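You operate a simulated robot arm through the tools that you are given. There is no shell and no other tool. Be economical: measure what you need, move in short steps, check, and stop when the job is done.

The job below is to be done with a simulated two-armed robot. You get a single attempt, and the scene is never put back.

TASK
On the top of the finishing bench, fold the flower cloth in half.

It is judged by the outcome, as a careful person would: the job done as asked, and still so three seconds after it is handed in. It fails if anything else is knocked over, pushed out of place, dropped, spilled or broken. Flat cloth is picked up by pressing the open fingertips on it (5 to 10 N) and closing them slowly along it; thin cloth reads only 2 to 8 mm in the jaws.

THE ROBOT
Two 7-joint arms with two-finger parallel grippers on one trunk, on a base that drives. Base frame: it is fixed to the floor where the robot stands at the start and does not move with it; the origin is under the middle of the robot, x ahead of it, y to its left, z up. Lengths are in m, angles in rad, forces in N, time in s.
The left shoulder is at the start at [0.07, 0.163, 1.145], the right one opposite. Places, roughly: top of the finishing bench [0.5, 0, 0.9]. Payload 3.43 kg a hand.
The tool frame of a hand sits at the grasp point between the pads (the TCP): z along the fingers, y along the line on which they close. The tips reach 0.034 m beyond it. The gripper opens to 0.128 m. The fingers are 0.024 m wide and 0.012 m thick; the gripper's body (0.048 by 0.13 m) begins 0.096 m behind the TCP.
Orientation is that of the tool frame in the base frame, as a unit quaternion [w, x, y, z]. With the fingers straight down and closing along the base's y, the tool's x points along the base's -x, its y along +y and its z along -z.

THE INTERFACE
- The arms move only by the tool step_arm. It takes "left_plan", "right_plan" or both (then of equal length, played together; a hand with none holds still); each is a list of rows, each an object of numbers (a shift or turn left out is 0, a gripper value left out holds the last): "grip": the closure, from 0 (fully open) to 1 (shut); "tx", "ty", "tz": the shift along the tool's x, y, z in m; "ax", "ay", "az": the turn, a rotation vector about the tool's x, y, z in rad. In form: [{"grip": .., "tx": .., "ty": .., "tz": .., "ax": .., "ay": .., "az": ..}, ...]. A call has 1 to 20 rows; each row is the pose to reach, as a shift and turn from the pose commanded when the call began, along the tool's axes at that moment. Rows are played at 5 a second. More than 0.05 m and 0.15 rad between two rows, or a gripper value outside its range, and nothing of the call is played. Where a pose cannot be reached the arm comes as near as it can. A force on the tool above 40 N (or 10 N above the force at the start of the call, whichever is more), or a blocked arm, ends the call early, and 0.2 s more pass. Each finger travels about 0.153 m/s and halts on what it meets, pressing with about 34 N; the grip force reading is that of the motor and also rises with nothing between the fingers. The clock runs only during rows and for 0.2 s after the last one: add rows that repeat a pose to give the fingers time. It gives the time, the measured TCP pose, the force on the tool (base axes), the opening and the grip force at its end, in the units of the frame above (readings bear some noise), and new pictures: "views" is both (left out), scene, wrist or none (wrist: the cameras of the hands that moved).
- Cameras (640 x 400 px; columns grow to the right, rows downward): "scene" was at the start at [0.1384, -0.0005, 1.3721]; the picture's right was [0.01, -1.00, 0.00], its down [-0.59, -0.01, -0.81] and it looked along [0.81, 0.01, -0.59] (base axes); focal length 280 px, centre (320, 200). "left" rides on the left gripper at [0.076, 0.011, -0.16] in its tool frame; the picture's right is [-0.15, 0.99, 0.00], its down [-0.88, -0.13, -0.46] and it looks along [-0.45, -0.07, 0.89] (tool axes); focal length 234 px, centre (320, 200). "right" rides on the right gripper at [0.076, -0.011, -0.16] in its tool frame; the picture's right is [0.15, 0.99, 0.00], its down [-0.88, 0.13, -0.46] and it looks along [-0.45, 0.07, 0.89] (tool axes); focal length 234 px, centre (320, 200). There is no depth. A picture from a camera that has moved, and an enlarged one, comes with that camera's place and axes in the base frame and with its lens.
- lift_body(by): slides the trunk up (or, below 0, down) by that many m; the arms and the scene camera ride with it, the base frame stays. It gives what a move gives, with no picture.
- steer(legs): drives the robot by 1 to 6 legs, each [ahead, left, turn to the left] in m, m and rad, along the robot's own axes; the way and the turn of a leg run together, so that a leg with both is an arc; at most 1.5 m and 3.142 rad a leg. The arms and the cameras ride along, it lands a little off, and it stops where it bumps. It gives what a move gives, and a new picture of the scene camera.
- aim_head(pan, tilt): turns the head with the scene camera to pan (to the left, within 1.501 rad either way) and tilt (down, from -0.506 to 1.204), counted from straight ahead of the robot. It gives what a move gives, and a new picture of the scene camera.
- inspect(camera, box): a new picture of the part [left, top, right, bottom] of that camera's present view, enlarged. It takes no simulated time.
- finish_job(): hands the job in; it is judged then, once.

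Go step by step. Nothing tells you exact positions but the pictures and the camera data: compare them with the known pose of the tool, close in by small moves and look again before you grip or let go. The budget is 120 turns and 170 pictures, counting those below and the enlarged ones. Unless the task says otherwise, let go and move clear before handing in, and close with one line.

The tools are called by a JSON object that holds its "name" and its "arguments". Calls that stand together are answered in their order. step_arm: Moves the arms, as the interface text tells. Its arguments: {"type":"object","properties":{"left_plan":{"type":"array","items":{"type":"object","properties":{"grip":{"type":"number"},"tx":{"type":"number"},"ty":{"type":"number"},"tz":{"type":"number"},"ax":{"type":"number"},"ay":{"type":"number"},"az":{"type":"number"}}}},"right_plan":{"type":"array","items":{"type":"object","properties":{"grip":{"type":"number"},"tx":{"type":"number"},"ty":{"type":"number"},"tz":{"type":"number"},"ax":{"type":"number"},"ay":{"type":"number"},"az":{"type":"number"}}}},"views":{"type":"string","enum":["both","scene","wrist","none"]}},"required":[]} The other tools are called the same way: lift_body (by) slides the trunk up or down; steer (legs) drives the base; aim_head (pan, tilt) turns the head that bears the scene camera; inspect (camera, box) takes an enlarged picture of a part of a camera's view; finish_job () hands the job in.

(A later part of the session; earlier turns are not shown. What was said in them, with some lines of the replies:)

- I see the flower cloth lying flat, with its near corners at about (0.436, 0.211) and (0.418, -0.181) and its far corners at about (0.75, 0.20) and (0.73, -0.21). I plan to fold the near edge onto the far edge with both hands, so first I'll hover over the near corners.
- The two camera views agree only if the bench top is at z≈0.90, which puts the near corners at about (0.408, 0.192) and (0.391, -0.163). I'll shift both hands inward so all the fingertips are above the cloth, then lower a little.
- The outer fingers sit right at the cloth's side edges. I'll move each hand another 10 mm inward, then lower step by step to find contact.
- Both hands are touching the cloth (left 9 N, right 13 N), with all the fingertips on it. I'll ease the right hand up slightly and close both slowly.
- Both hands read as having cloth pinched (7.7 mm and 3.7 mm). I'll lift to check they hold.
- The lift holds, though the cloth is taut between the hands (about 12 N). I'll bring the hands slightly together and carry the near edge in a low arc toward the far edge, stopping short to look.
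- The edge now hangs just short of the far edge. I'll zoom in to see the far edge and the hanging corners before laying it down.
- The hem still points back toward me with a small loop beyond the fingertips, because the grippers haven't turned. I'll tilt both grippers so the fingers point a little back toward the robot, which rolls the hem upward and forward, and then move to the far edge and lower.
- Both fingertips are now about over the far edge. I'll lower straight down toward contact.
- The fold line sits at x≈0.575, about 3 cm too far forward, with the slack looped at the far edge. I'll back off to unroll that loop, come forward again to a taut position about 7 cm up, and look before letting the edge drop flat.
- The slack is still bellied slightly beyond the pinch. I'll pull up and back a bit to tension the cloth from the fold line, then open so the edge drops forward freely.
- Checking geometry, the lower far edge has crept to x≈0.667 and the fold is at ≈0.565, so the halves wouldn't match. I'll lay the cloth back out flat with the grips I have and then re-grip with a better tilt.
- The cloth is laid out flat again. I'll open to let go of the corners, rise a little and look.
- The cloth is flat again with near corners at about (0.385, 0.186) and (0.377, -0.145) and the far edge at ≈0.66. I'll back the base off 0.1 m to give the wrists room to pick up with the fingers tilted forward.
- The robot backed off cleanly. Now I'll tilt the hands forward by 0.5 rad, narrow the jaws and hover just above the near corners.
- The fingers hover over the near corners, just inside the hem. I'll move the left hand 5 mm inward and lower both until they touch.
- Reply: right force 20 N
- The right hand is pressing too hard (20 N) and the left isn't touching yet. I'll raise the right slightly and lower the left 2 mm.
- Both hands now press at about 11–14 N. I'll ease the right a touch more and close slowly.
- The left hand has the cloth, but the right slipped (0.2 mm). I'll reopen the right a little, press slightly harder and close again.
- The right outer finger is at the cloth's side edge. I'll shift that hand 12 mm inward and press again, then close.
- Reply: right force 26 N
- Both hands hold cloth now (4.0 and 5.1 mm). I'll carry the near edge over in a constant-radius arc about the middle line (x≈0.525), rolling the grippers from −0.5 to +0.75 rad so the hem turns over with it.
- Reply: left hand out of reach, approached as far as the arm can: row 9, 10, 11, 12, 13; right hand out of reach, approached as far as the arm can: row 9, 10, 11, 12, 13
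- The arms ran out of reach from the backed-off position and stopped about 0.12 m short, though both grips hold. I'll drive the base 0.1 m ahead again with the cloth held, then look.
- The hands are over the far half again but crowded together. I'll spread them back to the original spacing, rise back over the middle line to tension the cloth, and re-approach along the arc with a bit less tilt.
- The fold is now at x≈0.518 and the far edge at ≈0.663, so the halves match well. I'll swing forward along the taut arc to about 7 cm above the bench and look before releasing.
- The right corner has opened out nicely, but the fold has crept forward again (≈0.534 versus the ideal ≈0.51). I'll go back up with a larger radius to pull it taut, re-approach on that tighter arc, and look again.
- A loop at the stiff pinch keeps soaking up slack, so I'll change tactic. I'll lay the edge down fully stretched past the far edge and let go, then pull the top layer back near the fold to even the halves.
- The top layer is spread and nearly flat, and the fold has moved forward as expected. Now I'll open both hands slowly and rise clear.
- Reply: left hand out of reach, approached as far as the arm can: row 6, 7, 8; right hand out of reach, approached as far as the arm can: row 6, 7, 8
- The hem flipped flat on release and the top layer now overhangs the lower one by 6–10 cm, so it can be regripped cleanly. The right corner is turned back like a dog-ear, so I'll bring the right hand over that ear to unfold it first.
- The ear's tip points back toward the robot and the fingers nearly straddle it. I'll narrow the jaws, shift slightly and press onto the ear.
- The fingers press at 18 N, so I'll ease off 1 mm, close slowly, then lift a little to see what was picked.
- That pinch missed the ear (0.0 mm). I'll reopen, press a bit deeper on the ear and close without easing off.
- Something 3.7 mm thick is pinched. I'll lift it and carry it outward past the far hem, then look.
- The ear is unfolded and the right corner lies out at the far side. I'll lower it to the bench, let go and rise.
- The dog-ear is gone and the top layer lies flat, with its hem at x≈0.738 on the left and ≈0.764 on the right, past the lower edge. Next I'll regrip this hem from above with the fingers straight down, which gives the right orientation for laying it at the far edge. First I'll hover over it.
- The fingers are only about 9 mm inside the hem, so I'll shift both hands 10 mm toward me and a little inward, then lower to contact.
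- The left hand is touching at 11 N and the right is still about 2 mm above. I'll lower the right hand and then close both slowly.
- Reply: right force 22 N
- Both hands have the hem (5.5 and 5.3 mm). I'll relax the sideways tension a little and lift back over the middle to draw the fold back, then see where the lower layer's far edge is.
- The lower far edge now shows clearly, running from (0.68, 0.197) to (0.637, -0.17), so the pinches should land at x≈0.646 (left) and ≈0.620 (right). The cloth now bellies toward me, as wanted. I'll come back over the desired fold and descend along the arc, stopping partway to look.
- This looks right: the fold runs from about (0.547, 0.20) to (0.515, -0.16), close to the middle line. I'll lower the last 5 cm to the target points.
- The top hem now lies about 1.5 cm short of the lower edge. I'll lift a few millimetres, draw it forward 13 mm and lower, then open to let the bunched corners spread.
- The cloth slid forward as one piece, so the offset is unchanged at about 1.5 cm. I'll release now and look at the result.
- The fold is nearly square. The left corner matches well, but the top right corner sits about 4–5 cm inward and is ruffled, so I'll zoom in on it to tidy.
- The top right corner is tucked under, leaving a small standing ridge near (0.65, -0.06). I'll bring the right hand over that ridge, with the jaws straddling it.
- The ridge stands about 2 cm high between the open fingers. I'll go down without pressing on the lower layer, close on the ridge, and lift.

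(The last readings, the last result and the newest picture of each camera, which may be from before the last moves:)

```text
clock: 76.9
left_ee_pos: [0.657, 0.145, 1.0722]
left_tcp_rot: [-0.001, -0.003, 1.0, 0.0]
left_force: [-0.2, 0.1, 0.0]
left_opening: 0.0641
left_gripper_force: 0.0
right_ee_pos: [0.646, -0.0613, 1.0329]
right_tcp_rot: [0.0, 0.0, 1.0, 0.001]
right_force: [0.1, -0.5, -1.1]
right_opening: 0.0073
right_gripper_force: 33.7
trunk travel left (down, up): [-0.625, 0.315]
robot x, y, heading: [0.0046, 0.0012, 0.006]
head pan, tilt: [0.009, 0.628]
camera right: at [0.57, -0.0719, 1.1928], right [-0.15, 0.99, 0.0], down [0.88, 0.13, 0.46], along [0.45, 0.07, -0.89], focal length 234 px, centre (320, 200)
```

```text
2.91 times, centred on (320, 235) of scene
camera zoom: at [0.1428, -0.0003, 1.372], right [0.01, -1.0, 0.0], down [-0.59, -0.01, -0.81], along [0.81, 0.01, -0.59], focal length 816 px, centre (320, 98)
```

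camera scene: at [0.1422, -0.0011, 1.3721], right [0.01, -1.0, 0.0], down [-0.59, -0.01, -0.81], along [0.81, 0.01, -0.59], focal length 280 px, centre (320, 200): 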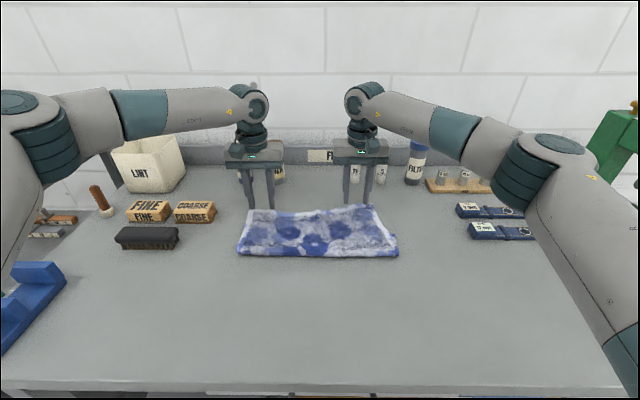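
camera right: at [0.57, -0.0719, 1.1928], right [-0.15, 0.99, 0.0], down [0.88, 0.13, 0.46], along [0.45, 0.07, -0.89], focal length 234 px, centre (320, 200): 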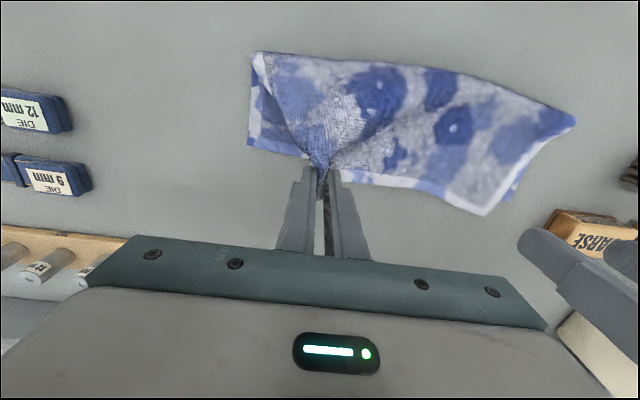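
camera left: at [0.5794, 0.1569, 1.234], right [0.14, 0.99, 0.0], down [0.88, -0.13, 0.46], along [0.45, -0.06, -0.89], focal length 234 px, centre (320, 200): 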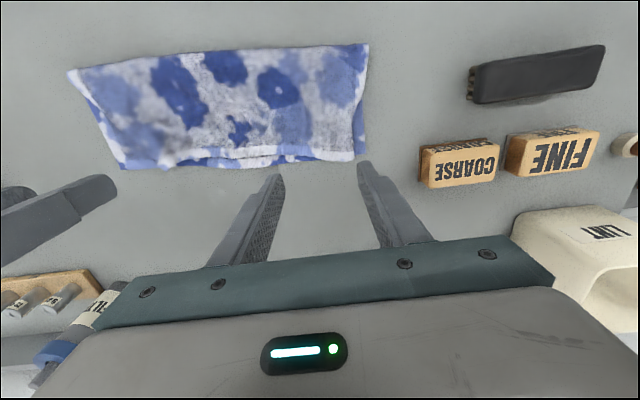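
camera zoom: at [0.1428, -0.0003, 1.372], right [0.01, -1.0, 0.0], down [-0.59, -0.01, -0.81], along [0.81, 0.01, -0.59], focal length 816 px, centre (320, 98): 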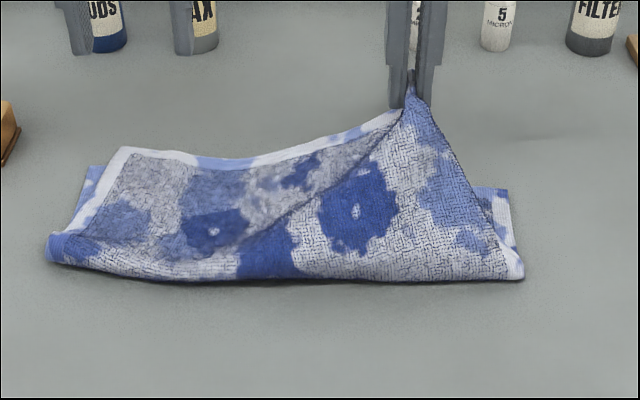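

The corner is lifted free and its tip hangs behind. I'll carry it outward to the right and lay it back so the tip lands near the lower right corner, and check before letting go.

{"name": "step_arm", "arguments": {"right_plan": [{"ty": -0.025, "tz": 0.01}, {"ty": -0.05, "tz": 0.022, "tx": -0.002}, {"ty": -0.072, "tz": 0.038, "tx": -0.004}, {"ty": -0.076, "tz": 0.048, "tx": -0.004}, {"ty": -0.07, "tz": 0.06, "tx": 0.002}, {"ty": -0.064, "tz": 0.072, "tx": 0.008}, {"ty": -0.06, "tz": 0.08, "tx": 0.01}, {"ty": -0.06, "tz": 0.08, "tx": 0.01}], "views": "wrist"}}

{"name": "inspect", "arguments": {"camera": "scene", "box": [210, 170, 430, 300]}}

```text
clock: 78.7
left_ee_pos: [0.6569, 0.1442, 1.0731]
left_tcp_rot: [0.001, -0.003, 1.0, 0.0]
left_force: [0.2, -0.4, 0.0]
left_opening: 0.0638
left_gripper_force: 0.1
right_ee_pos: [0.6371, -0.1205, 0.9534]
right_tcp_rot: [0.001, 0.0, 1.0, 0.0]
right_force: [0.0, -0.2, 0.7]
right_opening: 0.0075
right_gripper_force: 34.1
trunk travel left (down, up): [-0.625, 0.315]
robot x, y, heading: [0.0066, -0.0022, 0.001]
head pan, tilt: [0.009, 0.628]
camera right: at [0.5603, -0.1315, 1.1125], right [-0.15, 0.99, 0.0], down [0.88, 0.13, 0.46], along [0.45, 0.07, -0.89], focal length 234 px, centre (320, 200)
```

right: 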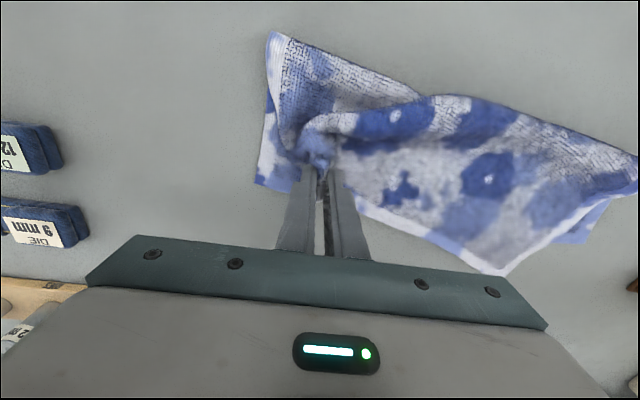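

```text
2.91 times, centred on (320, 235) of scene
camera zoom: at [0.1424, -0.0004, 1.3721], right [0.01, -1.0, 0.0], down [-0.59, -0.01, -0.81], along [0.81, 0.01, -0.59], focal length 816 px, centre (320, 98)
```

zoom: 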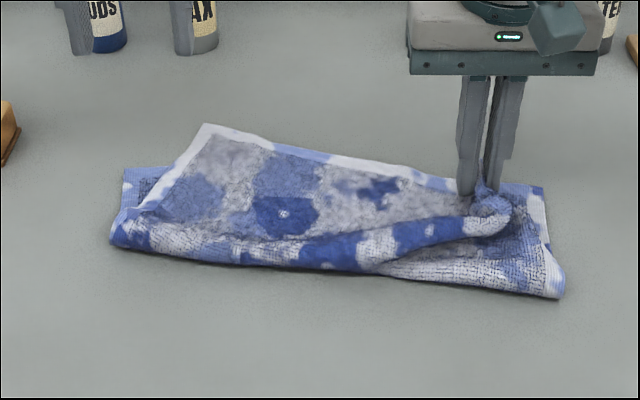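

I over-pulled: the pinch is further from the corner tip than I thought, and the top layer rotated. I'll lift higher so the tucked tip hangs free, then lay it back while moving inward so the tip trails outward.

{"name": "step_arm", "arguments": {"right_plan": [{"tz": -0.04, "ty": 0.005}, {"tz": -0.08, "ty": 0.012, "tx": -0.004}, {"tz": -0.105, "ty": 0.02, "tx": -0.004}, {"tz": -0.105, "ty": 0.02, "tx": -0.004}, {"tz": -0.105, "ty": 0.02, "tx": -0.004}], "views": "wrist"}}

{"name": "inspect", "arguments": {"camera": "scene", "box": [210, 170, 430, 300]}}

```text
clock: 79.9
left_ee_pos: [0.6565, 0.1459, 1.0723]
left_tcp_rot: [0.0, -0.002, 1.0, 0.0]
left_force: [0.3, -0.5, 0.2]
left_opening: 0.064
left_gripper_force: 0.1
right_ee_pos: [0.6385, -0.0998, 1.0586]
right_tcp_rot: [0.002, -0.001, 1.0, 0.0]
right_force: [0.3, 0.5, 0.0]
right_opening: 0.0073
right_gripper_force: 33.8
trunk travel left (down, up): [-0.625, 0.315]
robot x, y, heading: [0.0033, -0.0042, 0.002]
head pan, tilt: [0.009, 0.628]
camera right: at [0.5635, -0.1104, 1.219], right [-0.15, 0.99, 0.0], down [0.88, 0.13, 0.46], along [0.45, 0.07, -0.89], focal length 234 px, centre (320, 200)
```

right: 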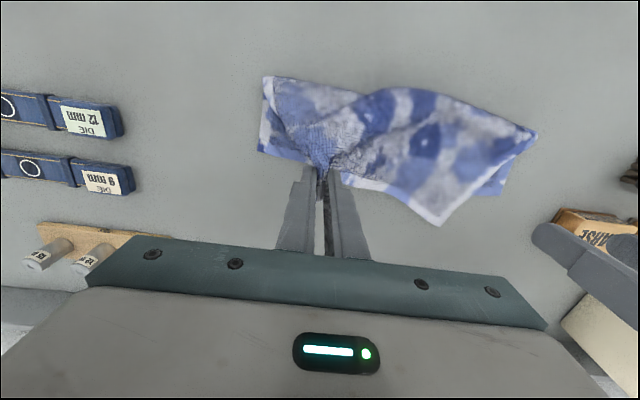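

```text
2.91 times, centred on (320, 235) of scene
camera zoom: at [0.1426, 0.0, 1.3721], right [0.01, -1.0, 0.0], down [-0.59, -0.01, -0.81], along [0.81, 0.01, -0.59], focal length 816 px, centre (320, 98)
```

zoom: 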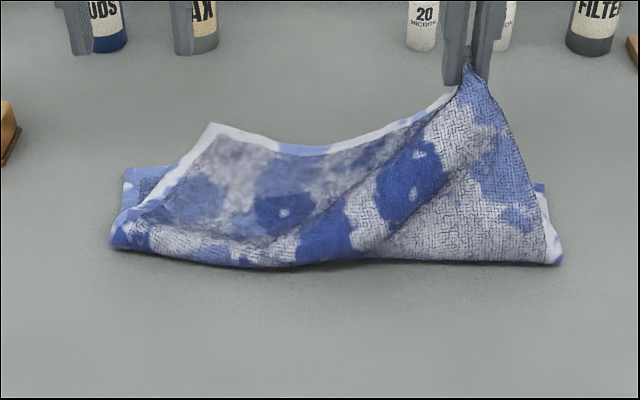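

The tip hangs free now, but the fold shifted forward again. I'll lay this corner out past the far edge, lowering with a slight backward move so the tip lands ahead, then let go. After that I'll repeat the hem refold, gripping closer to the corners.

{"name": "step_arm", "arguments": {"right_plan": [{"tx": -0.03, "ty": -0.008, "tz": 0.01}, {"tx": -0.062, "ty": -0.015, "tz": 0.03}, {"tx": -0.068, "ty": -0.018, "tz": 0.045}, {"tx": -0.068, "ty": -0.018, "tz": 0.06}, {"tx": -0.06, "ty": -0.01, "tz": 0.085}, {"tx": -0.05, "ty": 0.0, "tz": 0.108}, {"tx": -0.05, "ty": 0.0, "tz": 0.108}], "views": "wrist"}}

{"name": "inspect", "arguments": {"camera": "scene", "box": [210, 170, 430, 300]}}

```text
clock: 81.5
left_ee_pos: [0.6567, 0.1456, 1.073]
left_tcp_rot: [0.0, -0.002, 1.0, 0.0]
left_force: [-0.4, 0.0, 0.1]
left_opening: 0.064
left_gripper_force: 0.0
right_ee_pos: [0.6898, -0.1012, 0.9494]
right_tcp_rot: [0.002, 0.0, 1.0, 0.001]
right_force: [0.1, 0.7, 0.0]
right_opening: 0.0076
right_gripper_force: 34.0
trunk travel left (down, up): [-0.625, 0.315]
robot x, y, heading: [0.006, -0.0022, 0.002]
head pan, tilt: [0.009, 0.628]
camera right: at [0.6137, -0.1119, 1.1081], right [-0.15, 0.99, 0.0], down [0.88, 0.13, 0.46], along [0.45, 0.07, -0.89], focal length 234 px, centre (320, 200)
```

right: 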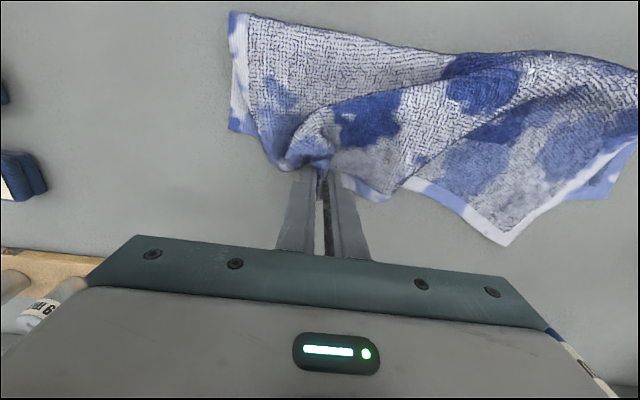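

```text
2.91 times, centred on (320, 235) of scene
camera zoom: at [0.1425, -0.0002, 1.3721], right [0.01, -1.0, 0.0], down [-0.59, -0.01, -0.81], along [0.81, 0.01, -0.59], focal length 816 px, centre (320, 98)
```

zoom: 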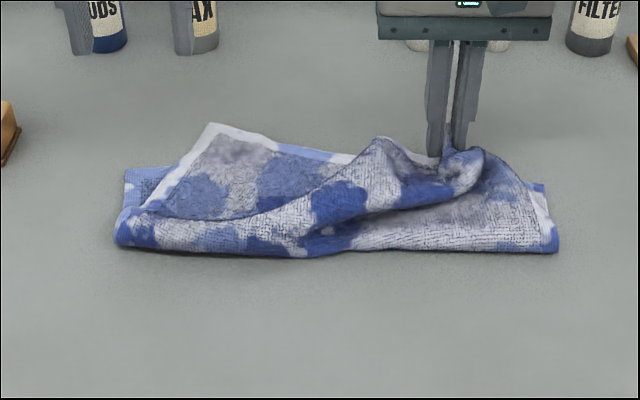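

A bit of hem shows just left of the fingers, which may be the tucked tip. I'll let go here and rise to see how it settles.

{"name": "step_arm", "arguments": {"right_plan": [{"grip": 0.85}, {"grip": 0.65}, {"grip": 0.5}, {"tz": -0.03}, {"tz": -0.07}, {"tz": -0.1}, {"tz": -0.1}], "views": "none"}}

{"name": "inspect", "arguments": {"camera": "scene", "box": [210, 170, 430, 300]}}

{"name": "inspect", "arguments": {"camera": "right", "box": [220, 20, 620, 240]}}

```text
clock: 83.1
left_ee_pos: [0.6572, 0.1447, 1.0732]
left_tcp_rot: [0.0, -0.003, 1.0, 0.001]
left_force: [0.1, 0.2, 0.7]
left_opening: 0.064
left_gripper_force: 0.0
right_ee_pos: [0.6899, -0.1015, 1.0491]
right_tcp_rot: [0.001, 0.0, 1.0, 0.0]
right_force: [-0.2, 0.0, -0.3]
right_opening: 0.064
right_gripper_force: 0.0
trunk travel left (down, up): [-0.625, 0.315]
robot x, y, heading: [0.0023, -0.0015, -0.002]
head pan, tilt: [0.009, 0.628]
```

```text
2.91 times, centred on (320, 235) of scene
camera zoom: at [0.1429, -0.0004, 1.372], right [0.01, -1.0, 0.0], down [-0.59, -0.01, -0.81], along [0.81, 0.01, -0.59], focal length 816 px, centre (320, 98)
```

zoom: 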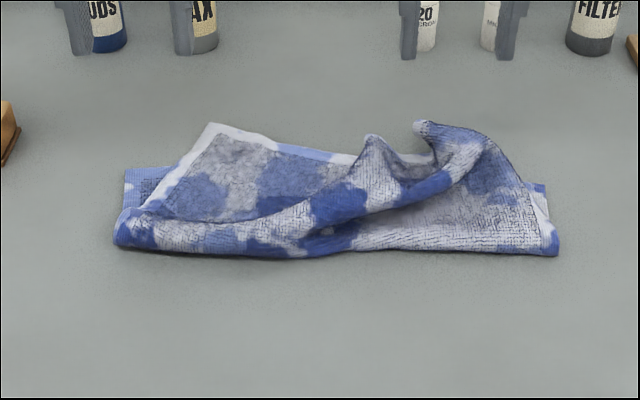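

```text
1.60 times, centred on (420, 130) of right
camera zoom: at [0.6137, -0.1116, 1.2083], right [-0.15, 0.99, 0.0], down [0.88, 0.13, 0.46], along [0.45, 0.07, -0.89], focal length 375 px, centre (160, 312)
```

zoom: 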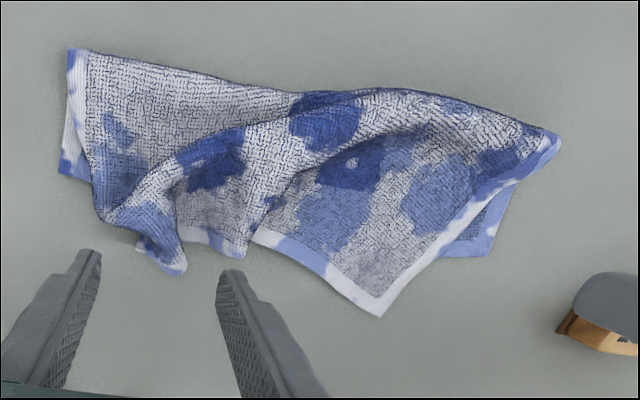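

The right part is now crumpled. I'll zoom in closely from both cameras to understand how that corner lies.

{"name": "inspect", "arguments": {"camera": "scene", "box": [320, 200, 410, 260]}}

{"name": "inspect", "arguments": {"camera": "right", "box": [250, 80, 410, 200]}}

```text
6.67 times, centred on (365, 230) of scene
camera zoom: at [0.1429, -0.0004, 1.372], right [0.01, -1.0, 0.0], down [-0.59, -0.01, -0.81], along [0.81, 0.01, -0.59], focal length 1869 px, centre (20, 0)
```

zoom: 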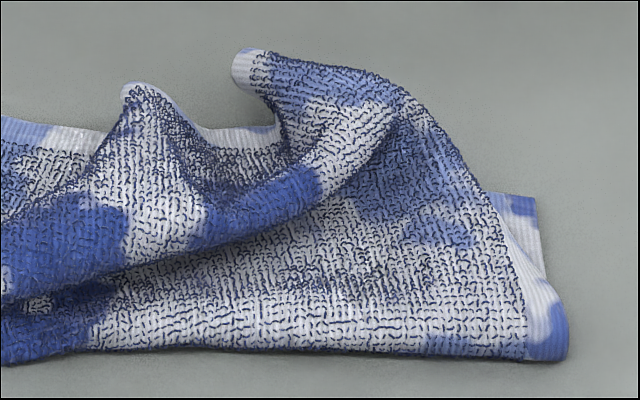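

```text
3.33 times, centred on (330, 140) of right
camera zoom: at [0.6137, -0.1116, 1.2083], right [-0.15, 0.99, 0.0], down [0.88, 0.13, 0.46], along [0.45, 0.07, -0.89], focal length 781 px, centre (287, 400)
```

zoom: 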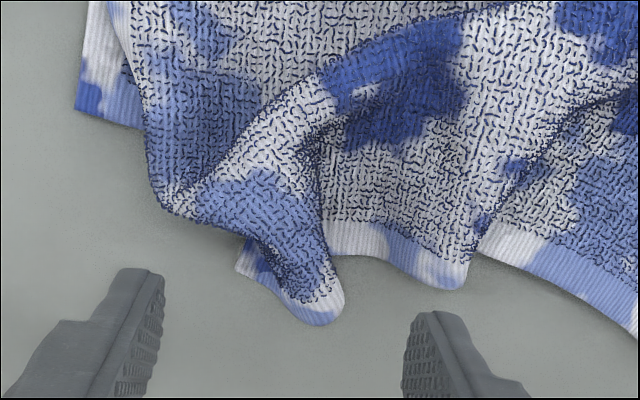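

The corner tip is only just tucked, peeking out at about (0.711, -0.115) on bare bench beneath a small lobe. I'll press closed fingertips on it and drag it outward to the right.

{"name": "step_arm", "arguments": {"right_plan": [{"grip": 1, "tx": -0.01, "ty": -0.012}, {"tx": -0.018, "ty": -0.0245, "tz": 0.02}, {"tx": -0.018, "ty": -0.0245, "tz": 0.06}, {"tx": -0.018, "ty": -0.0245, "tz": 0.1}, {"tx": -0.018, "ty": -0.0245, "tz": 0.112}, {"tx": -0.018, "ty": -0.0245, "tz": 0.113}, {"tx": -0.019, "ty": -0.032, "tz": 0.113}, {"tx": -0.02, "ty": -0.04, "tz": 0.113}, {"tx": -0.021, "ty": -0.05, "tz": 0.113}, {"tx": -0.022, "ty": -0.06, "tz": 0.113}, {"tx": -0.022, "ty": -0.068, "tz": 0.113}], "views": "none"}}

{"name": "inspect", "arguments": {"camera": "right", "box": [160, 0, 560, 250]}}

```text
clock: 85.5
left_ee_pos: [0.657, 0.1457, 1.0728]
left_tcp_rot: [0.001, -0.003, 1.0, -0.001]
left_force: [0.8, -0.1, 0.2]
left_opening: 0.0639
left_gripper_force: 0.0
right_ee_pos: [0.712, -0.1689, 0.9368]
right_tcp_rot: [0.001, 0.0, 1.0, 0.001]
right_force: [0.2, 0.4, 2.3]
right_opening: 0.0002
right_gripper_force: 32.7
trunk travel left (down, up): [-0.625, 0.315]
robot x, y, heading: [-0.001, 0.0024, 0.003]
head pan, tilt: [0.009, 0.628]
```

```text
1.60 times, centred on (360, 125) of right
camera zoom: at [0.6358, -0.1791, 1.0968], right [-0.15, 0.99, 0.0], down [0.88, 0.13, 0.46], along [0.45, 0.07, -0.89], focal length 375 px, centre (256, 320)
```

zoom: 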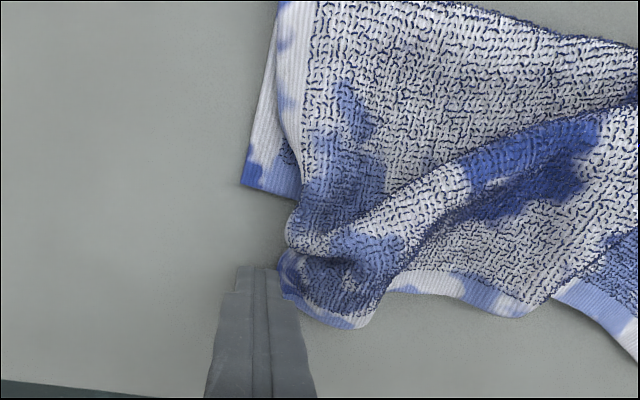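

The tip came out a little and now stands right beside the fingers at about (0.696, -0.150). I'll open the jaws around it, close, and draw it gently outward.

{"name": "step_arm", "arguments": {"right_plan": [{"tz": -0.02}, {"tz": -0.022, "ty": 0.02, "tx": 0.01, "grip": 0.75}, {"tz": -0.022, "ty": 0.021, "tx": 0.012}, {"tz": -0.008, "ty": 0.021, "tx": 0.012}, {"tz": 0.001, "ty": 0.021, "tx": 0.012}, {"tz": 0.002, "ty": 0.021, "tx": 0.012}, {"tz": 0.002, "ty": 0.02, "tx": 0.012, "grip": 0.79}, {"tz": 0.002, "ty": 0.019, "tx": 0.012, "grip": 0.83}, {"tz": 0.002, "ty": 0.018, "tx": 0.012, "grip": 0.87}, {"tz": 0.002, "ty": 0.017, "tx": 0.012, "grip": 0.91}, {"tz": 0.002, "ty": 0.016, "tx": 0.012, "grip": 0.95}, {"tz": 0.002, "ty": 0.016, "tx": 0.012, "grip": 1}, {"tz": 0.002, "ty": 0.016, "tx": 0.012, "grip": 1}, {"tz": 0.002, "ty": 0.016, "tx": 0.012, "grip": 1}], "views": "none"}}

{"name": "inspect", "arguments": {"camera": "right", "box": [160, 0, 560, 250]}}

```text
clock: 88.5
left_ee_pos: [0.6547, 0.1463, 1.0737]
left_tcp_rot: [0.001, -0.003, 1.0, 0.0]
left_force: [0.4, -0.7, -0.6]
left_opening: 0.0641
left_gripper_force: 0.1
right_ee_pos: [0.6987, -0.1529, 0.9367]
right_tcp_rot: [0.003, 0.0, 1.0, 0.0]
right_force: [0.2, 1.3, 17.5]
right_opening: 0.0002
right_gripper_force: 33.1
trunk travel left (down, up): [-0.625, 0.315]
robot x, y, heading: [0.007, 0.0012, 0.003]
head pan, tilt: [0.009, 0.628]
```

```text
1.60 times, centred on (360, 125) of right
camera zoom: at [0.6221, -0.1627, 1.0964], right [-0.15, 0.99, 0.0], down [0.88, 0.13, 0.46], along [0.46, 0.07, -0.89], focal length 375 px, centre (256, 320)
```

zoom: 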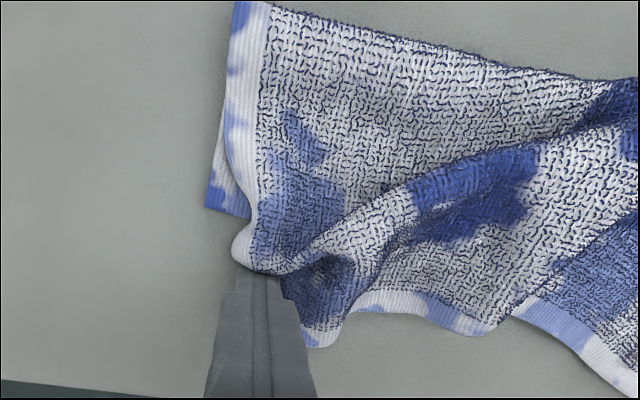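

The side hem is now visible much further down, so the corner is nearly out and the fingertips are pressing on it. I'll drag outward and forward with this pressure, then rise to look.

{"name": "step_arm", "arguments": {"right_plan": [{"ty": -0.008, "tx": -0.003}, {"ty": -0.016, "tx": -0.006}, {"ty": -0.024, "tx": -0.009}, {"ty": -0.032, "tx": -0.012}, {"ty": -0.038, "tx": -0.015}, {"ty": -0.038, "tx": -0.015, "tz": -0.03}, {"ty": -0.038, "tx": -0.015, "tz": -0.07}, {"ty": -0.038, "tx": -0.015, "tz": -0.1}, {"ty": -0.038, "tx": -0.015, "tz": -0.1}], "views": "none"}}

{"name": "inspect", "arguments": {"camera": "right", "box": [240, 0, 640, 250]}}

```text
clock: 90.5
left_ee_pos: [0.6567, 0.1454, 1.0731]
left_tcp_rot: [0.0, -0.003, 1.0, 0.001]
left_force: [-0.9, 0.2, 0.4]
left_opening: 0.0639
left_gripper_force: 0.1
right_ee_pos: [0.7171, -0.193, 1.0336]
right_tcp_rot: [0.001, 0.0, 1.0, 0.0]
right_force: [0.6, -0.3, 0.1]
right_opening: 0.0
right_gripper_force: 33.4
trunk travel left (down, up): [-0.625, 0.315]
robot x, y, heading: [0.0047, 0.0024, 0.001]
head pan, tilt: [0.009, 0.628]
```

```text
1.60 times, centred on (440, 125) of right
camera zoom: at [0.6405, -0.2038, 1.1932], right [-0.15, 0.99, 0.0], down [0.88, 0.13, 0.46], along [0.45, 0.07, -0.89], focal length 375 px, centre (128, 320)
```

zoom: 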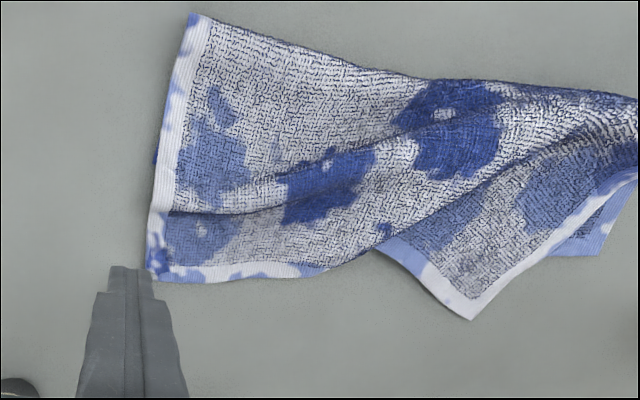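

The right corner is fully out now, at about (0.741, -0.171), so pressing and dragging works well. The top layer's left corner, at about (0.738, 0.116), needs to go outward too, so I'll drag it with the left hand's closed fingers.

{"name": "step_arm", "arguments": {"left_plan": [{"grip": 1, "tx": -0.02, "ty": -0.015}, {"tx": -0.045, "ty": -0.03, "tz": 0.02}, {"tx": -0.065, "ty": -0.043, "tz": 0.05}, {"tx": -0.065, "ty": -0.043, "tz": 0.09}, {"tx": -0.065, "ty": -0.043, "tz": 0.125}, {"tx": -0.065, "ty": -0.043, "tz": 0.1365}, {"tx": -0.065, "ty": -0.043, "tz": 0.1375}, {"tx": -0.065, "ty": -0.033, "tz": 0.1375}, {"tx": -0.064, "ty": -0.023, "tz": 0.1375}, {"tx": -0.063, "ty": -0.013, "tz": 0.1375}, {"tx": -0.062, "ty": -0.003, "tz": 0.1375}, {"tx": -0.061, "ty": 0.007, "tz": 0.1375}, {"tx": -0.06, "ty": 0.017, "tz": 0.1375}, {"tx": -0.06, "ty": 0.017, "tz": 0.1}, {"tx": -0.06, "ty": 0.017, "tz": 0.06}, {"tx": -0.06, "ty": 0.017, "tz": 0.03}], "views": "none"}}

{"name": "inspect", "arguments": {"camera": "scene", "box": [210, 170, 430, 300]}}

```text
clock: 93.9
left_ee_pos: [0.7163, 0.1624, 1.0438]
left_tcp_rot: [-0.001, -0.002, 1.0, 0.0]
left_force: [-0.2, -0.3, 0.3]
left_opening: 0.0001
left_gripper_force: 33.3
right_ee_pos: [0.7165, -0.193, 1.033]
right_tcp_rot: [0.002, 0.0, 1.0, 0.001]
right_force: [0.8, -0.7, -0.3]
right_opening: 0.0
right_gripper_force: 32.4
trunk travel left (down, up): [-0.625, 0.315]
robot x, y, heading: [0.0056, 0.0011, 0.003]
head pan, tilt: [0.009, 0.628]
```

```text
2.91 times, centred on (320, 235) of scene
camera zoom: at [0.1425, -0.0004, 1.372], right [0.01, -1.0, 0.0], down [-0.59, -0.01, -0.81], along [0.81, 0.01, -0.59], focal length 816 px, centre (320, 98)
```

zoom: 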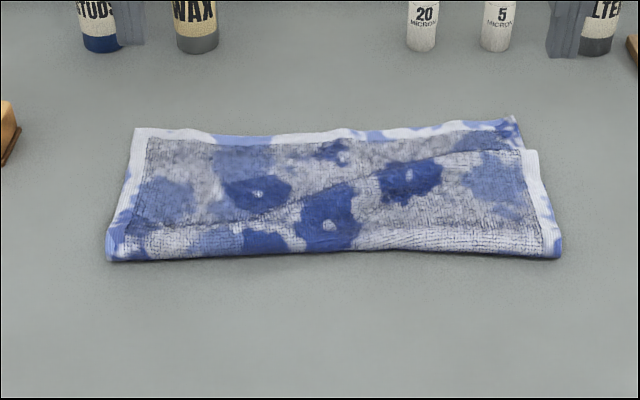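

The cloth is a clean rectangle again, with the top hem overhanging the lower edge by about 5–6 cm. I'll repeat the hem regrip and refold, this time gripping closer to the corners at about (0.716, 0.150) and (0.727, -0.148).

{"name": "step_arm", "arguments": {"left_plan": [{"ty": -0.006, "tz": 0.02, "grip": 0.73}, {"ty": -0.012, "tz": 0.05}, {"ty": -0.012, "tz": 0.085}, {"ty": -0.012, "tz": 0.1}, {"ty": -0.012, "tz": 0.1065}, {"ty": -0.012, "tz": 0.1065}, {"ty": -0.012, "tz": 0.1065, "grip": 0.75}, {"ty": -0.012, "tz": 0.1065, "grip": 0.775}, {"ty": -0.012, "tz": 0.1065, "grip": 0.8}, {"ty": -0.012, "tz": 0.1065, "grip": 0.825}, {"ty": -0.012, "tz": 0.1065, "grip": 0.85}, {"ty": -0.012, "tz": 0.1065, "grip": 0.875}, {"ty": -0.012, "tz": 0.1065, "grip": 0.9}, {"ty": -0.012, "tz": 0.1065, "grip": 0.925}, {"ty": -0.012, "tz": 0.1065, "grip": 0.95}, {"ty": -0.012, "tz": 0.1065, "grip": 0.975}, {"ty": -0.012, "tz": 0.1065, "grip": 1}, {"ty": -0.012, "tz": 0.1065, "grip": 1}, {"ty": -0.012, "tz": 0.1065, "grip": 1}], "right_plan": [{"ty": 0.022, "tx": -0.005, "tz": 0.01, "grip": 0.73}, {"ty": 0.045, "tx": -0.0105, "tz": 0.04}, {"ty": 0.045, "tx": -0.0105, "tz": 0.075}, {"ty": 0.045, "tx": -0.0105, "tz": 0.09}, {"ty": 0.045, "tx": -0.0105, "tz": 0.096}, {"ty": 0.045, "tx": -0.0105, "tz": 0.096}, {"ty": 0.045, "tx": -0.0105, "tz": 0.096, "grip": 0.75}, {"ty": 0.045, "tx": -0.0105, "tz": 0.096, "grip": 0.775}, {"ty": 0.045, "tx": -0.0105, "tz": 0.096, "grip": 0.8}, {"ty": 0.045, "tx": -0.0105, "tz": 0.096, "grip": 0.825}, {"ty": 0.045, "tx": -0.0105, "tz": 0.096, "grip": 0.85}, {"ty": 0.045, "tx": -0.0105, "tz": 0.096, "grip": 0.875}, {"ty": 0.045, "tx": -0.0105, "tz": 0.096, "grip": 0.9}, {"ty": 0.045, "tx": -0.0105, "tz": 0.096, "grip": 0.925}, {"ty": 0.045, "tx": -0.0105, "tz": 0.096, "grip": 0.95}, {"ty": 0.045, "tx": -0.0105, "tz": 0.096, "grip": 0.975}, {"ty": 0.045, "tx": -0.0105, "tz": 0.096, "grip": 1}, {"ty": 0.045, "tx": -0.0105, "tz": 0.096, "grip": 1}, {"ty": 0.045, "tx": -0.0105, "tz": 0.096, "grip": 1}], "views": "wrist"}}

```text
clock: 97.9
left_ee_pos: [0.7159, 0.1493, 0.9378]
left_tcp_rot: [0.001, -0.002, 1.0, 0.0]
left_force: [0.9, -3.6, 5.4]
left_opening: 0.0038
left_gripper_force: 33.8
right_ee_pos: [0.7266, -0.1445, 0.9382]
right_tcp_rot: [0.002, -0.001, 1.0, 0.001]
right_force: [-0.1, 4.5, 4.5]
right_opening: 0.0027
right_gripper_force: 34.3
trunk travel left (down, up): [-0.625, 0.315]
robot x, y, heading: [0.0025, -0.0017, -0.0]
head pan, tilt: [0.009, 0.628]
camera right: at [0.6494, -0.1553, 1.0985], right [-0.15, 0.99, 0.0], down [0.88, 0.13, 0.46], along [0.45, 0.07, -0.89], focal length 234 px, centre (320, 200)
camera left: at [0.6398, 0.1607, 1.0978], right [0.14, 0.99, 0.0], down [0.88, -0.13, 0.46], along [0.45, -0.06, -0.89], focal length 234 px, centre (320, 200)
```

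right: 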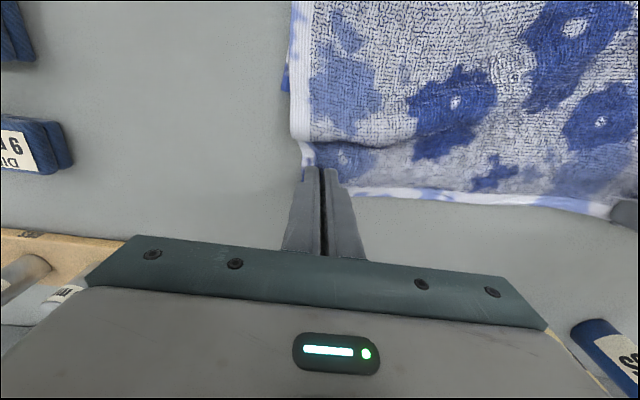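
left: 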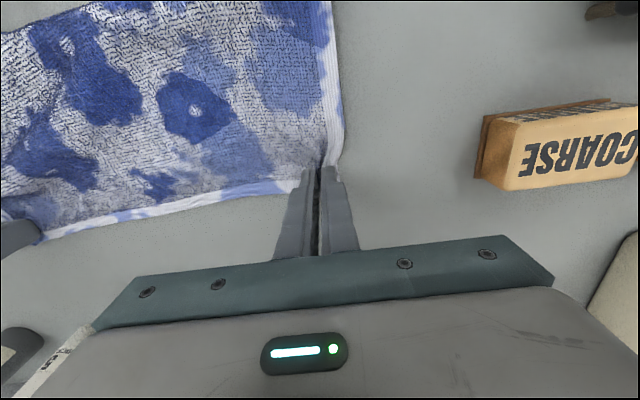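

Both corners are gripped close to their tips (3.8 and 2.7 mm). I'll lift back over the middle as before and look for the lower edge.

{"name": "step_arm", "arguments": {"left_plan": [{"tx": 0.006, "tz": -0.035}, {"tx": 0.02, "tz": -0.065}, {"tx": 0.045, "tz": -0.09}, {"tx": 0.08, "tz": -0.11}, {"tx": 0.115, "tz": -0.122}, {"tx": 0.15, "tz": -0.126}, {"tx": 0.17, "tz": -0.122}, {"tx": 0.17, "tz": -0.122}], "right_plan": [{"tx": 0.006, "tz": -0.037}, {"tx": 0.022, "tz": -0.07}, {"tx": 0.05, "tz": -0.097}, {"tx": 0.085, "tz": -0.117}, {"tx": 0.122, "tz": -0.128}, {"tx": 0.16, "tz": -0.13}, {"tx": 0.182, "tz": -0.124}, {"tx": 0.182, "tz": -0.124}], "views": "wrist"}}

{"name": "inspect", "arguments": {"camera": "scene", "box": [210, 170, 430, 300]}}

```text
clock: 99.7
left_ee_pos: [0.5464, 0.1497, 1.0595]
left_tcp_rot: [0.0, -0.003, 1.0, 0.0]
left_force: [-0.2, -3.6, 0.2]
left_opening: 0.0036
left_gripper_force: 34.1
right_ee_pos: [0.5438, -0.147, 1.063]
right_tcp_rot: [0.001, 0.0, 1.0, 0.001]
right_force: [-0.5, 4.9, -0.2]
right_opening: 0.0026
right_gripper_force: 33.9
trunk travel left (down, up): [-0.625, 0.315]
robot x, y, heading: [0.004, 0.0029, -0.001]
head pan, tilt: [0.009, 0.628]
camera right: at [0.4674, -0.1568, 1.2227], right [-0.15, 0.99, 0.0], down [0.88, 0.13, 0.46], along [0.45, 0.07, -0.89], focal length 234 px, centre (320, 200)
camera left: at [0.4708, 0.1606, 1.2199], right [0.14, 0.99, 0.0], down [0.88, -0.13, 0.46], along [0.45, -0.06, -0.89], focal length 234 px, centre (320, 200)
```

right: 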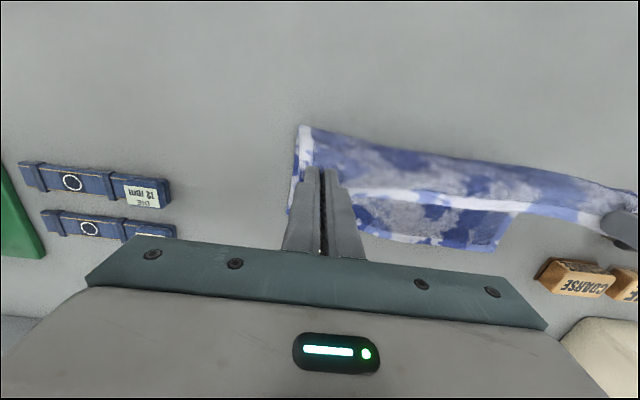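
left: 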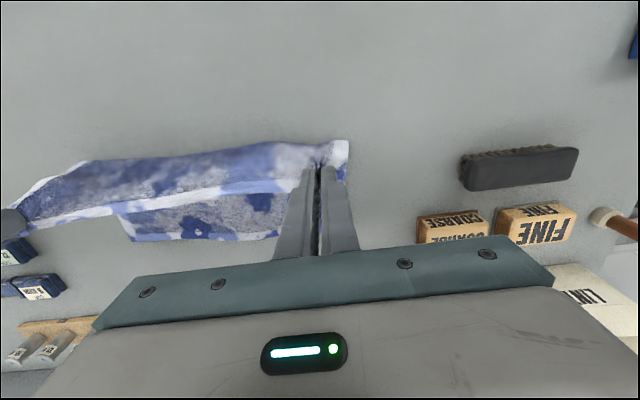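

```text
2.91 times, centred on (320, 235) of scene
camera zoom: at [0.1428, -0.0002, 1.372], right [0.01, -1.0, 0.0], down [-0.59, -0.01, -0.81], along [0.81, 0.01, -0.59], focal length 816 px, centre (320, 98)
```

zoom: 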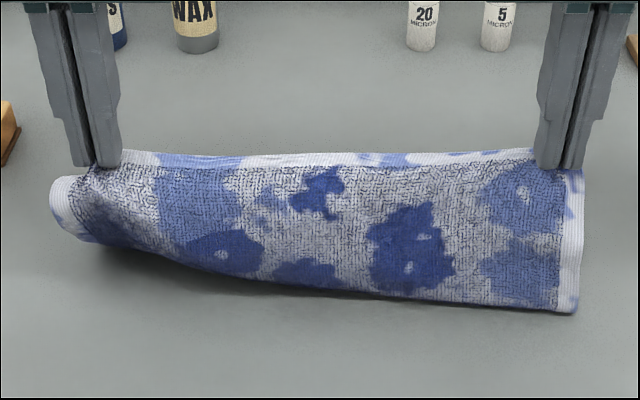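

The hem hangs cleanly between both corners. The lower far edge is at (0.684, 0.195) to (0.663, -0.185), so the pinches should land at x≈0.668 (left) and ≈0.654 (right). I'll swing over and lay it down.

{"name": "step_arm", "arguments": {"left_plan": [{"tx": 0.016, "tz": 0.01}, {"tx": 0.016, "tz": 0.01}, {"tx": -0.005, "tz": 0.008}, {"tx": -0.025, "tz": 0.01}, {"tx": -0.042, "tz": 0.018}, {"tx": -0.057, "tz": 0.027}, {"tx": -0.073, "tz": 0.039}, {"tx": -0.086, "tz": 0.052}, {"tx": -0.096, "tz": 0.068}, {"tx": -0.105, "tz": 0.084}, {"tx": -0.114, "tz": 0.1}, {"tx": -0.122, "tz": 0.111}, {"tx": -0.122, "tz": 0.111}], "right_plan": [{"tx": 0.029, "tz": 0.014}, {"tx": 0.029, "tz": 0.014}, {"tx": 0.009, "tz": 0.012}, {"tx": -0.011, "tz": 0.014}, {"tx": -0.028, "tz": 0.022}, {"tx": -0.043, "tz": 0.031}, {"tx": -0.059, "tz": 0.043}, {"tx": -0.073, "tz": 0.056}, {"tx": -0.082, "tz": 0.072}, {"tx": -0.091, "tz": 0.088}, {"tx": -0.101, "tz": 0.104}, {"tx": -0.11, "tz": 0.1145}, {"tx": -0.11, "tz": 0.1145}], "views": "wrist"}}

{"name": "inspect", "arguments": {"camera": "scene", "box": [210, 170, 430, 300]}}

```text
clock: 102.5
left_ee_pos: [0.6704, 0.1483, 0.9481]
left_tcp_rot: [0.0, -0.002, 1.0, 0.0]
left_force: [-1.4, -5.0, -1.2]
left_opening: 0.0039
left_gripper_force: 33.9
right_ee_pos: [0.655, -0.146, 0.9467]
right_tcp_rot: [0.002, 0.0, 1.0, 0.001]
right_force: [-0.4, 4.8, 0.2]
right_opening: 0.0028
right_gripper_force: 34.2
trunk travel left (down, up): [-0.625, 0.315]
robot x, y, heading: [0.0035, 0.0, 0.003]
head pan, tilt: [0.009, 0.628]
camera right: at [0.5781, -0.1566, 1.1067], right [-0.15, 0.99, 0.0], down [0.88, 0.13, 0.46], along [0.45, 0.07, -0.89], focal length 234 px, centre (320, 200)
camera left: at [0.594, 0.1611, 1.1088], right [0.14, 0.99, 0.0], down [0.88, -0.13, 0.46], along [0.45, -0.06, -0.89], focal length 234 px, centre (320, 200)
```

right: 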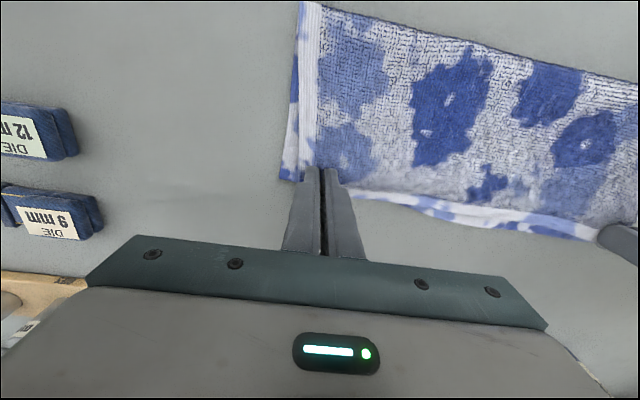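
left: 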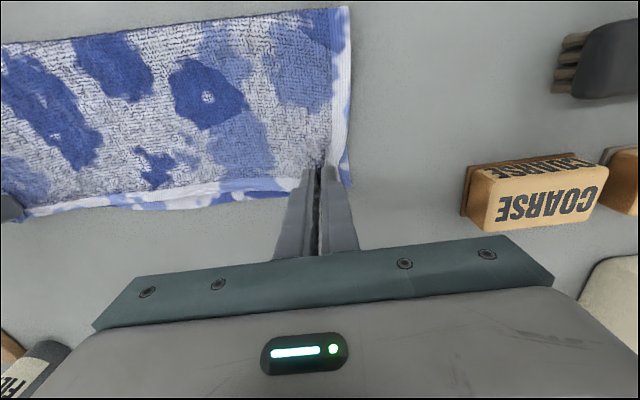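

```text
2.91 times, centred on (320, 235) of scene
camera zoom: at [0.1421, -0.0002, 1.3721], right [0.01, -1.0, 0.0], down [-0.59, -0.01, -0.81], along [0.81, 0.01, -0.59], focal length 816 px, centre (320, 98)
```

zoom: 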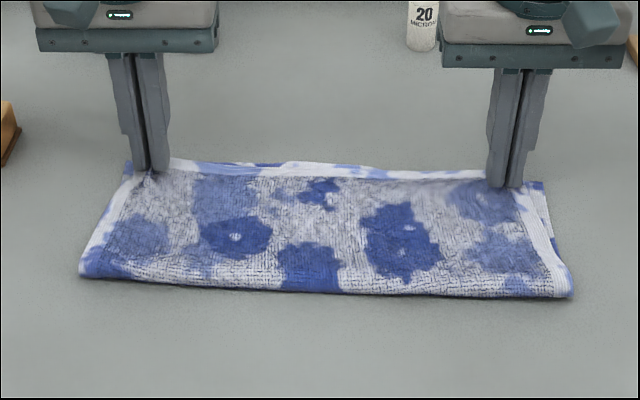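

The halves are almost perfectly aligned, with the hem within about 1 cm of the lower edge. I'll open slowly and lift straight up.

{"name": "step_arm", "arguments": {"left_plan": [{"tz": 0.002, "grip": 0.95}, {"tz": 0.002, "grip": 0.88}, {"tz": 0.002, "grip": 0.8}, {"tz": 0.002, "grip": 0.72}, {"tz": 0, "grip": 0.66}, {"tz": -0.015}, {"tz": -0.035}, {"tz": -0.07}, {"tz": -0.11}], "right_plan": [{"tz": 0.002, "grip": 0.95}, {"tz": 0.002, "grip": 0.88}, {"tz": 0.002, "grip": 0.8}, {"tz": 0.002, "grip": 0.72}, {"tz": 0, "grip": 0.66}, {"tz": -0.015}, {"tz": -0.035}, {"tz": -0.07}, {"tz": -0.11}], "views": "wrist"}}

{"name": "inspect", "arguments": {"camera": "scene", "box": [210, 170, 430, 300]}}

```text
clock: 104.5
left_ee_pos: [0.6685, 0.1494, 1.0578]
left_tcp_rot: [0.0, -0.001, 1.0, 0.0]
left_force: [-0.6, 0.1, -0.4]
left_opening: 0.0436
left_gripper_force: 0.0
right_ee_pos: [0.6528, -0.1476, 1.0587]
right_tcp_rot: [0.003, 0.001, 1.0, 0.001]
right_force: [-0.1, 0.4, -0.9]
right_opening: 0.0434
right_gripper_force: 0.0
trunk travel left (down, up): [-0.625, 0.315]
robot x, y, heading: [0.0036, 0.0034, -0.003]
head pan, tilt: [0.009, 0.628]
camera right: at [0.5757, -0.1582, 1.219], right [-0.15, 0.99, 0.0], down [0.88, 0.13, 0.46], along [0.45, 0.07, -0.89], focal length 234 px, centre (320, 200)
camera left: at [0.5922, 0.1606, 1.2183], right [0.14, 0.99, 0.0], down [0.88, -0.13, 0.46], along [0.45, -0.07, -0.89], focal length 234 px, centre (320, 200)
```

right: 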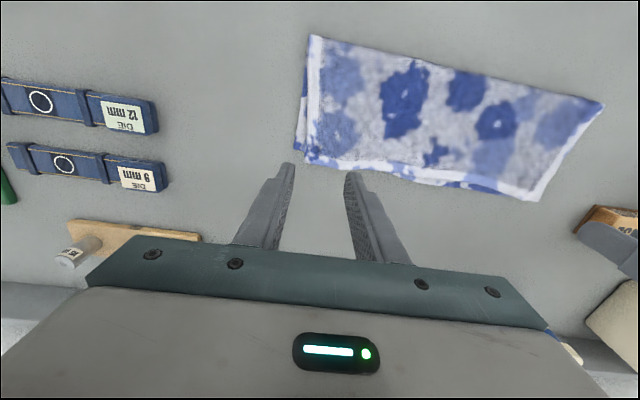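
left: 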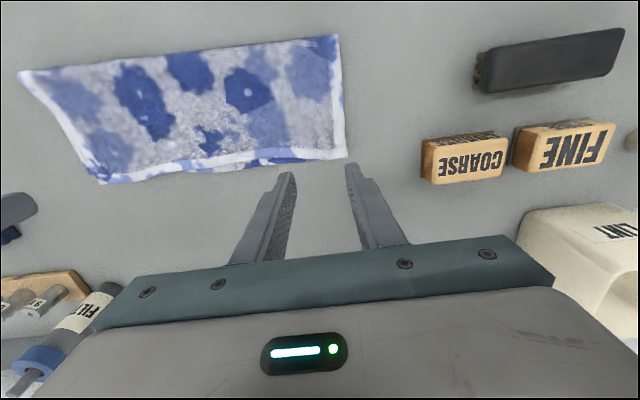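

```text
2.91 times, centred on (320, 235) of scene
camera zoom: at [0.1409, -0.0002, 1.3721], right [0.01, -1.0, 0.0], down [-0.59, -0.01, -0.81], along [0.81, 0.01, -0.59], focal length 816 px, centre (320, 98)
```

zoom: 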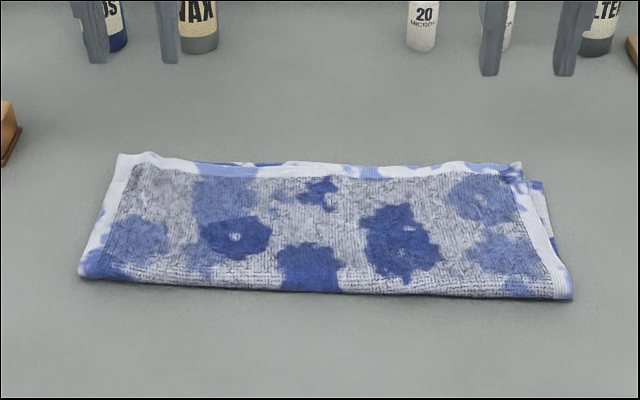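

Both corners now lie on or within about 1 cm of the lower layer's corners, the halves match and the cloth is flat. I'll raise the hands clear and check the whole bench once more.

{"name": "step_arm", "arguments": {"left_plan": [{"tz": -0.03, "ty": 0.02}, {"tz": -0.05, "ty": 0.05}, {"tz": -0.06, "ty": 0.09}, {"tz": -0.06, "ty": 0.13}, {"tz": -0.06, "ty": 0.13}], "right_plan": [{"tz": -0.03, "ty": -0.02}, {"tz": -0.05, "ty": -0.05}, {"tz": -0.06, "ty": -0.09}, {"tz": -0.06, "ty": -0.13}, {"tz": -0.06, "ty": -0.13}], "views": "scene"}}

```text
clock: 105.7
left_ee_pos: [0.6693, 0.2765, 1.119]
left_tcp_rot: [-0.001, -0.002, 1.0, 0.001]
left_force: [0.9, -0.4, 0.7]
left_opening: 0.0432
left_gripper_force: 0.1
right_ee_pos: [0.6543, -0.2766, 1.1167]
right_tcp_rot: [0.001, -0.001, 1.0, 0.001]
right_force: [-0.5, -0.4, 0.2]
right_opening: 0.0436
right_gripper_force: 0.0
trunk travel left (down, up): [-0.625, 0.315]
robot x, y, heading: [0.0021, 0.0013, 0.003]
head pan, tilt: [0.009, 0.628]
camera scene: at [0.1434, -0.0003, 1.3719], right [0.01, -1.0, 0.0], down [-0.59, -0.01, -0.81], along [0.81, 0.01, -0.59], focal length 280 px, centre (320, 200)
```

scene: 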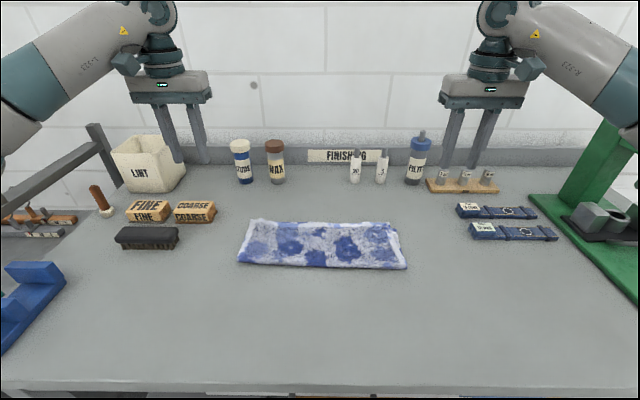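

The cloth lies folded in half, the hands are clear and everything else on the bench looks unmoved, so I'm handing in.

{"name": "finish_job", "arguments": {}}

```text
The job is handed in.
```

The flower cloth is folded in half on top of the finishing bench, with its edges matching to within about 1 cm and nothing else on the bench visibly moved.
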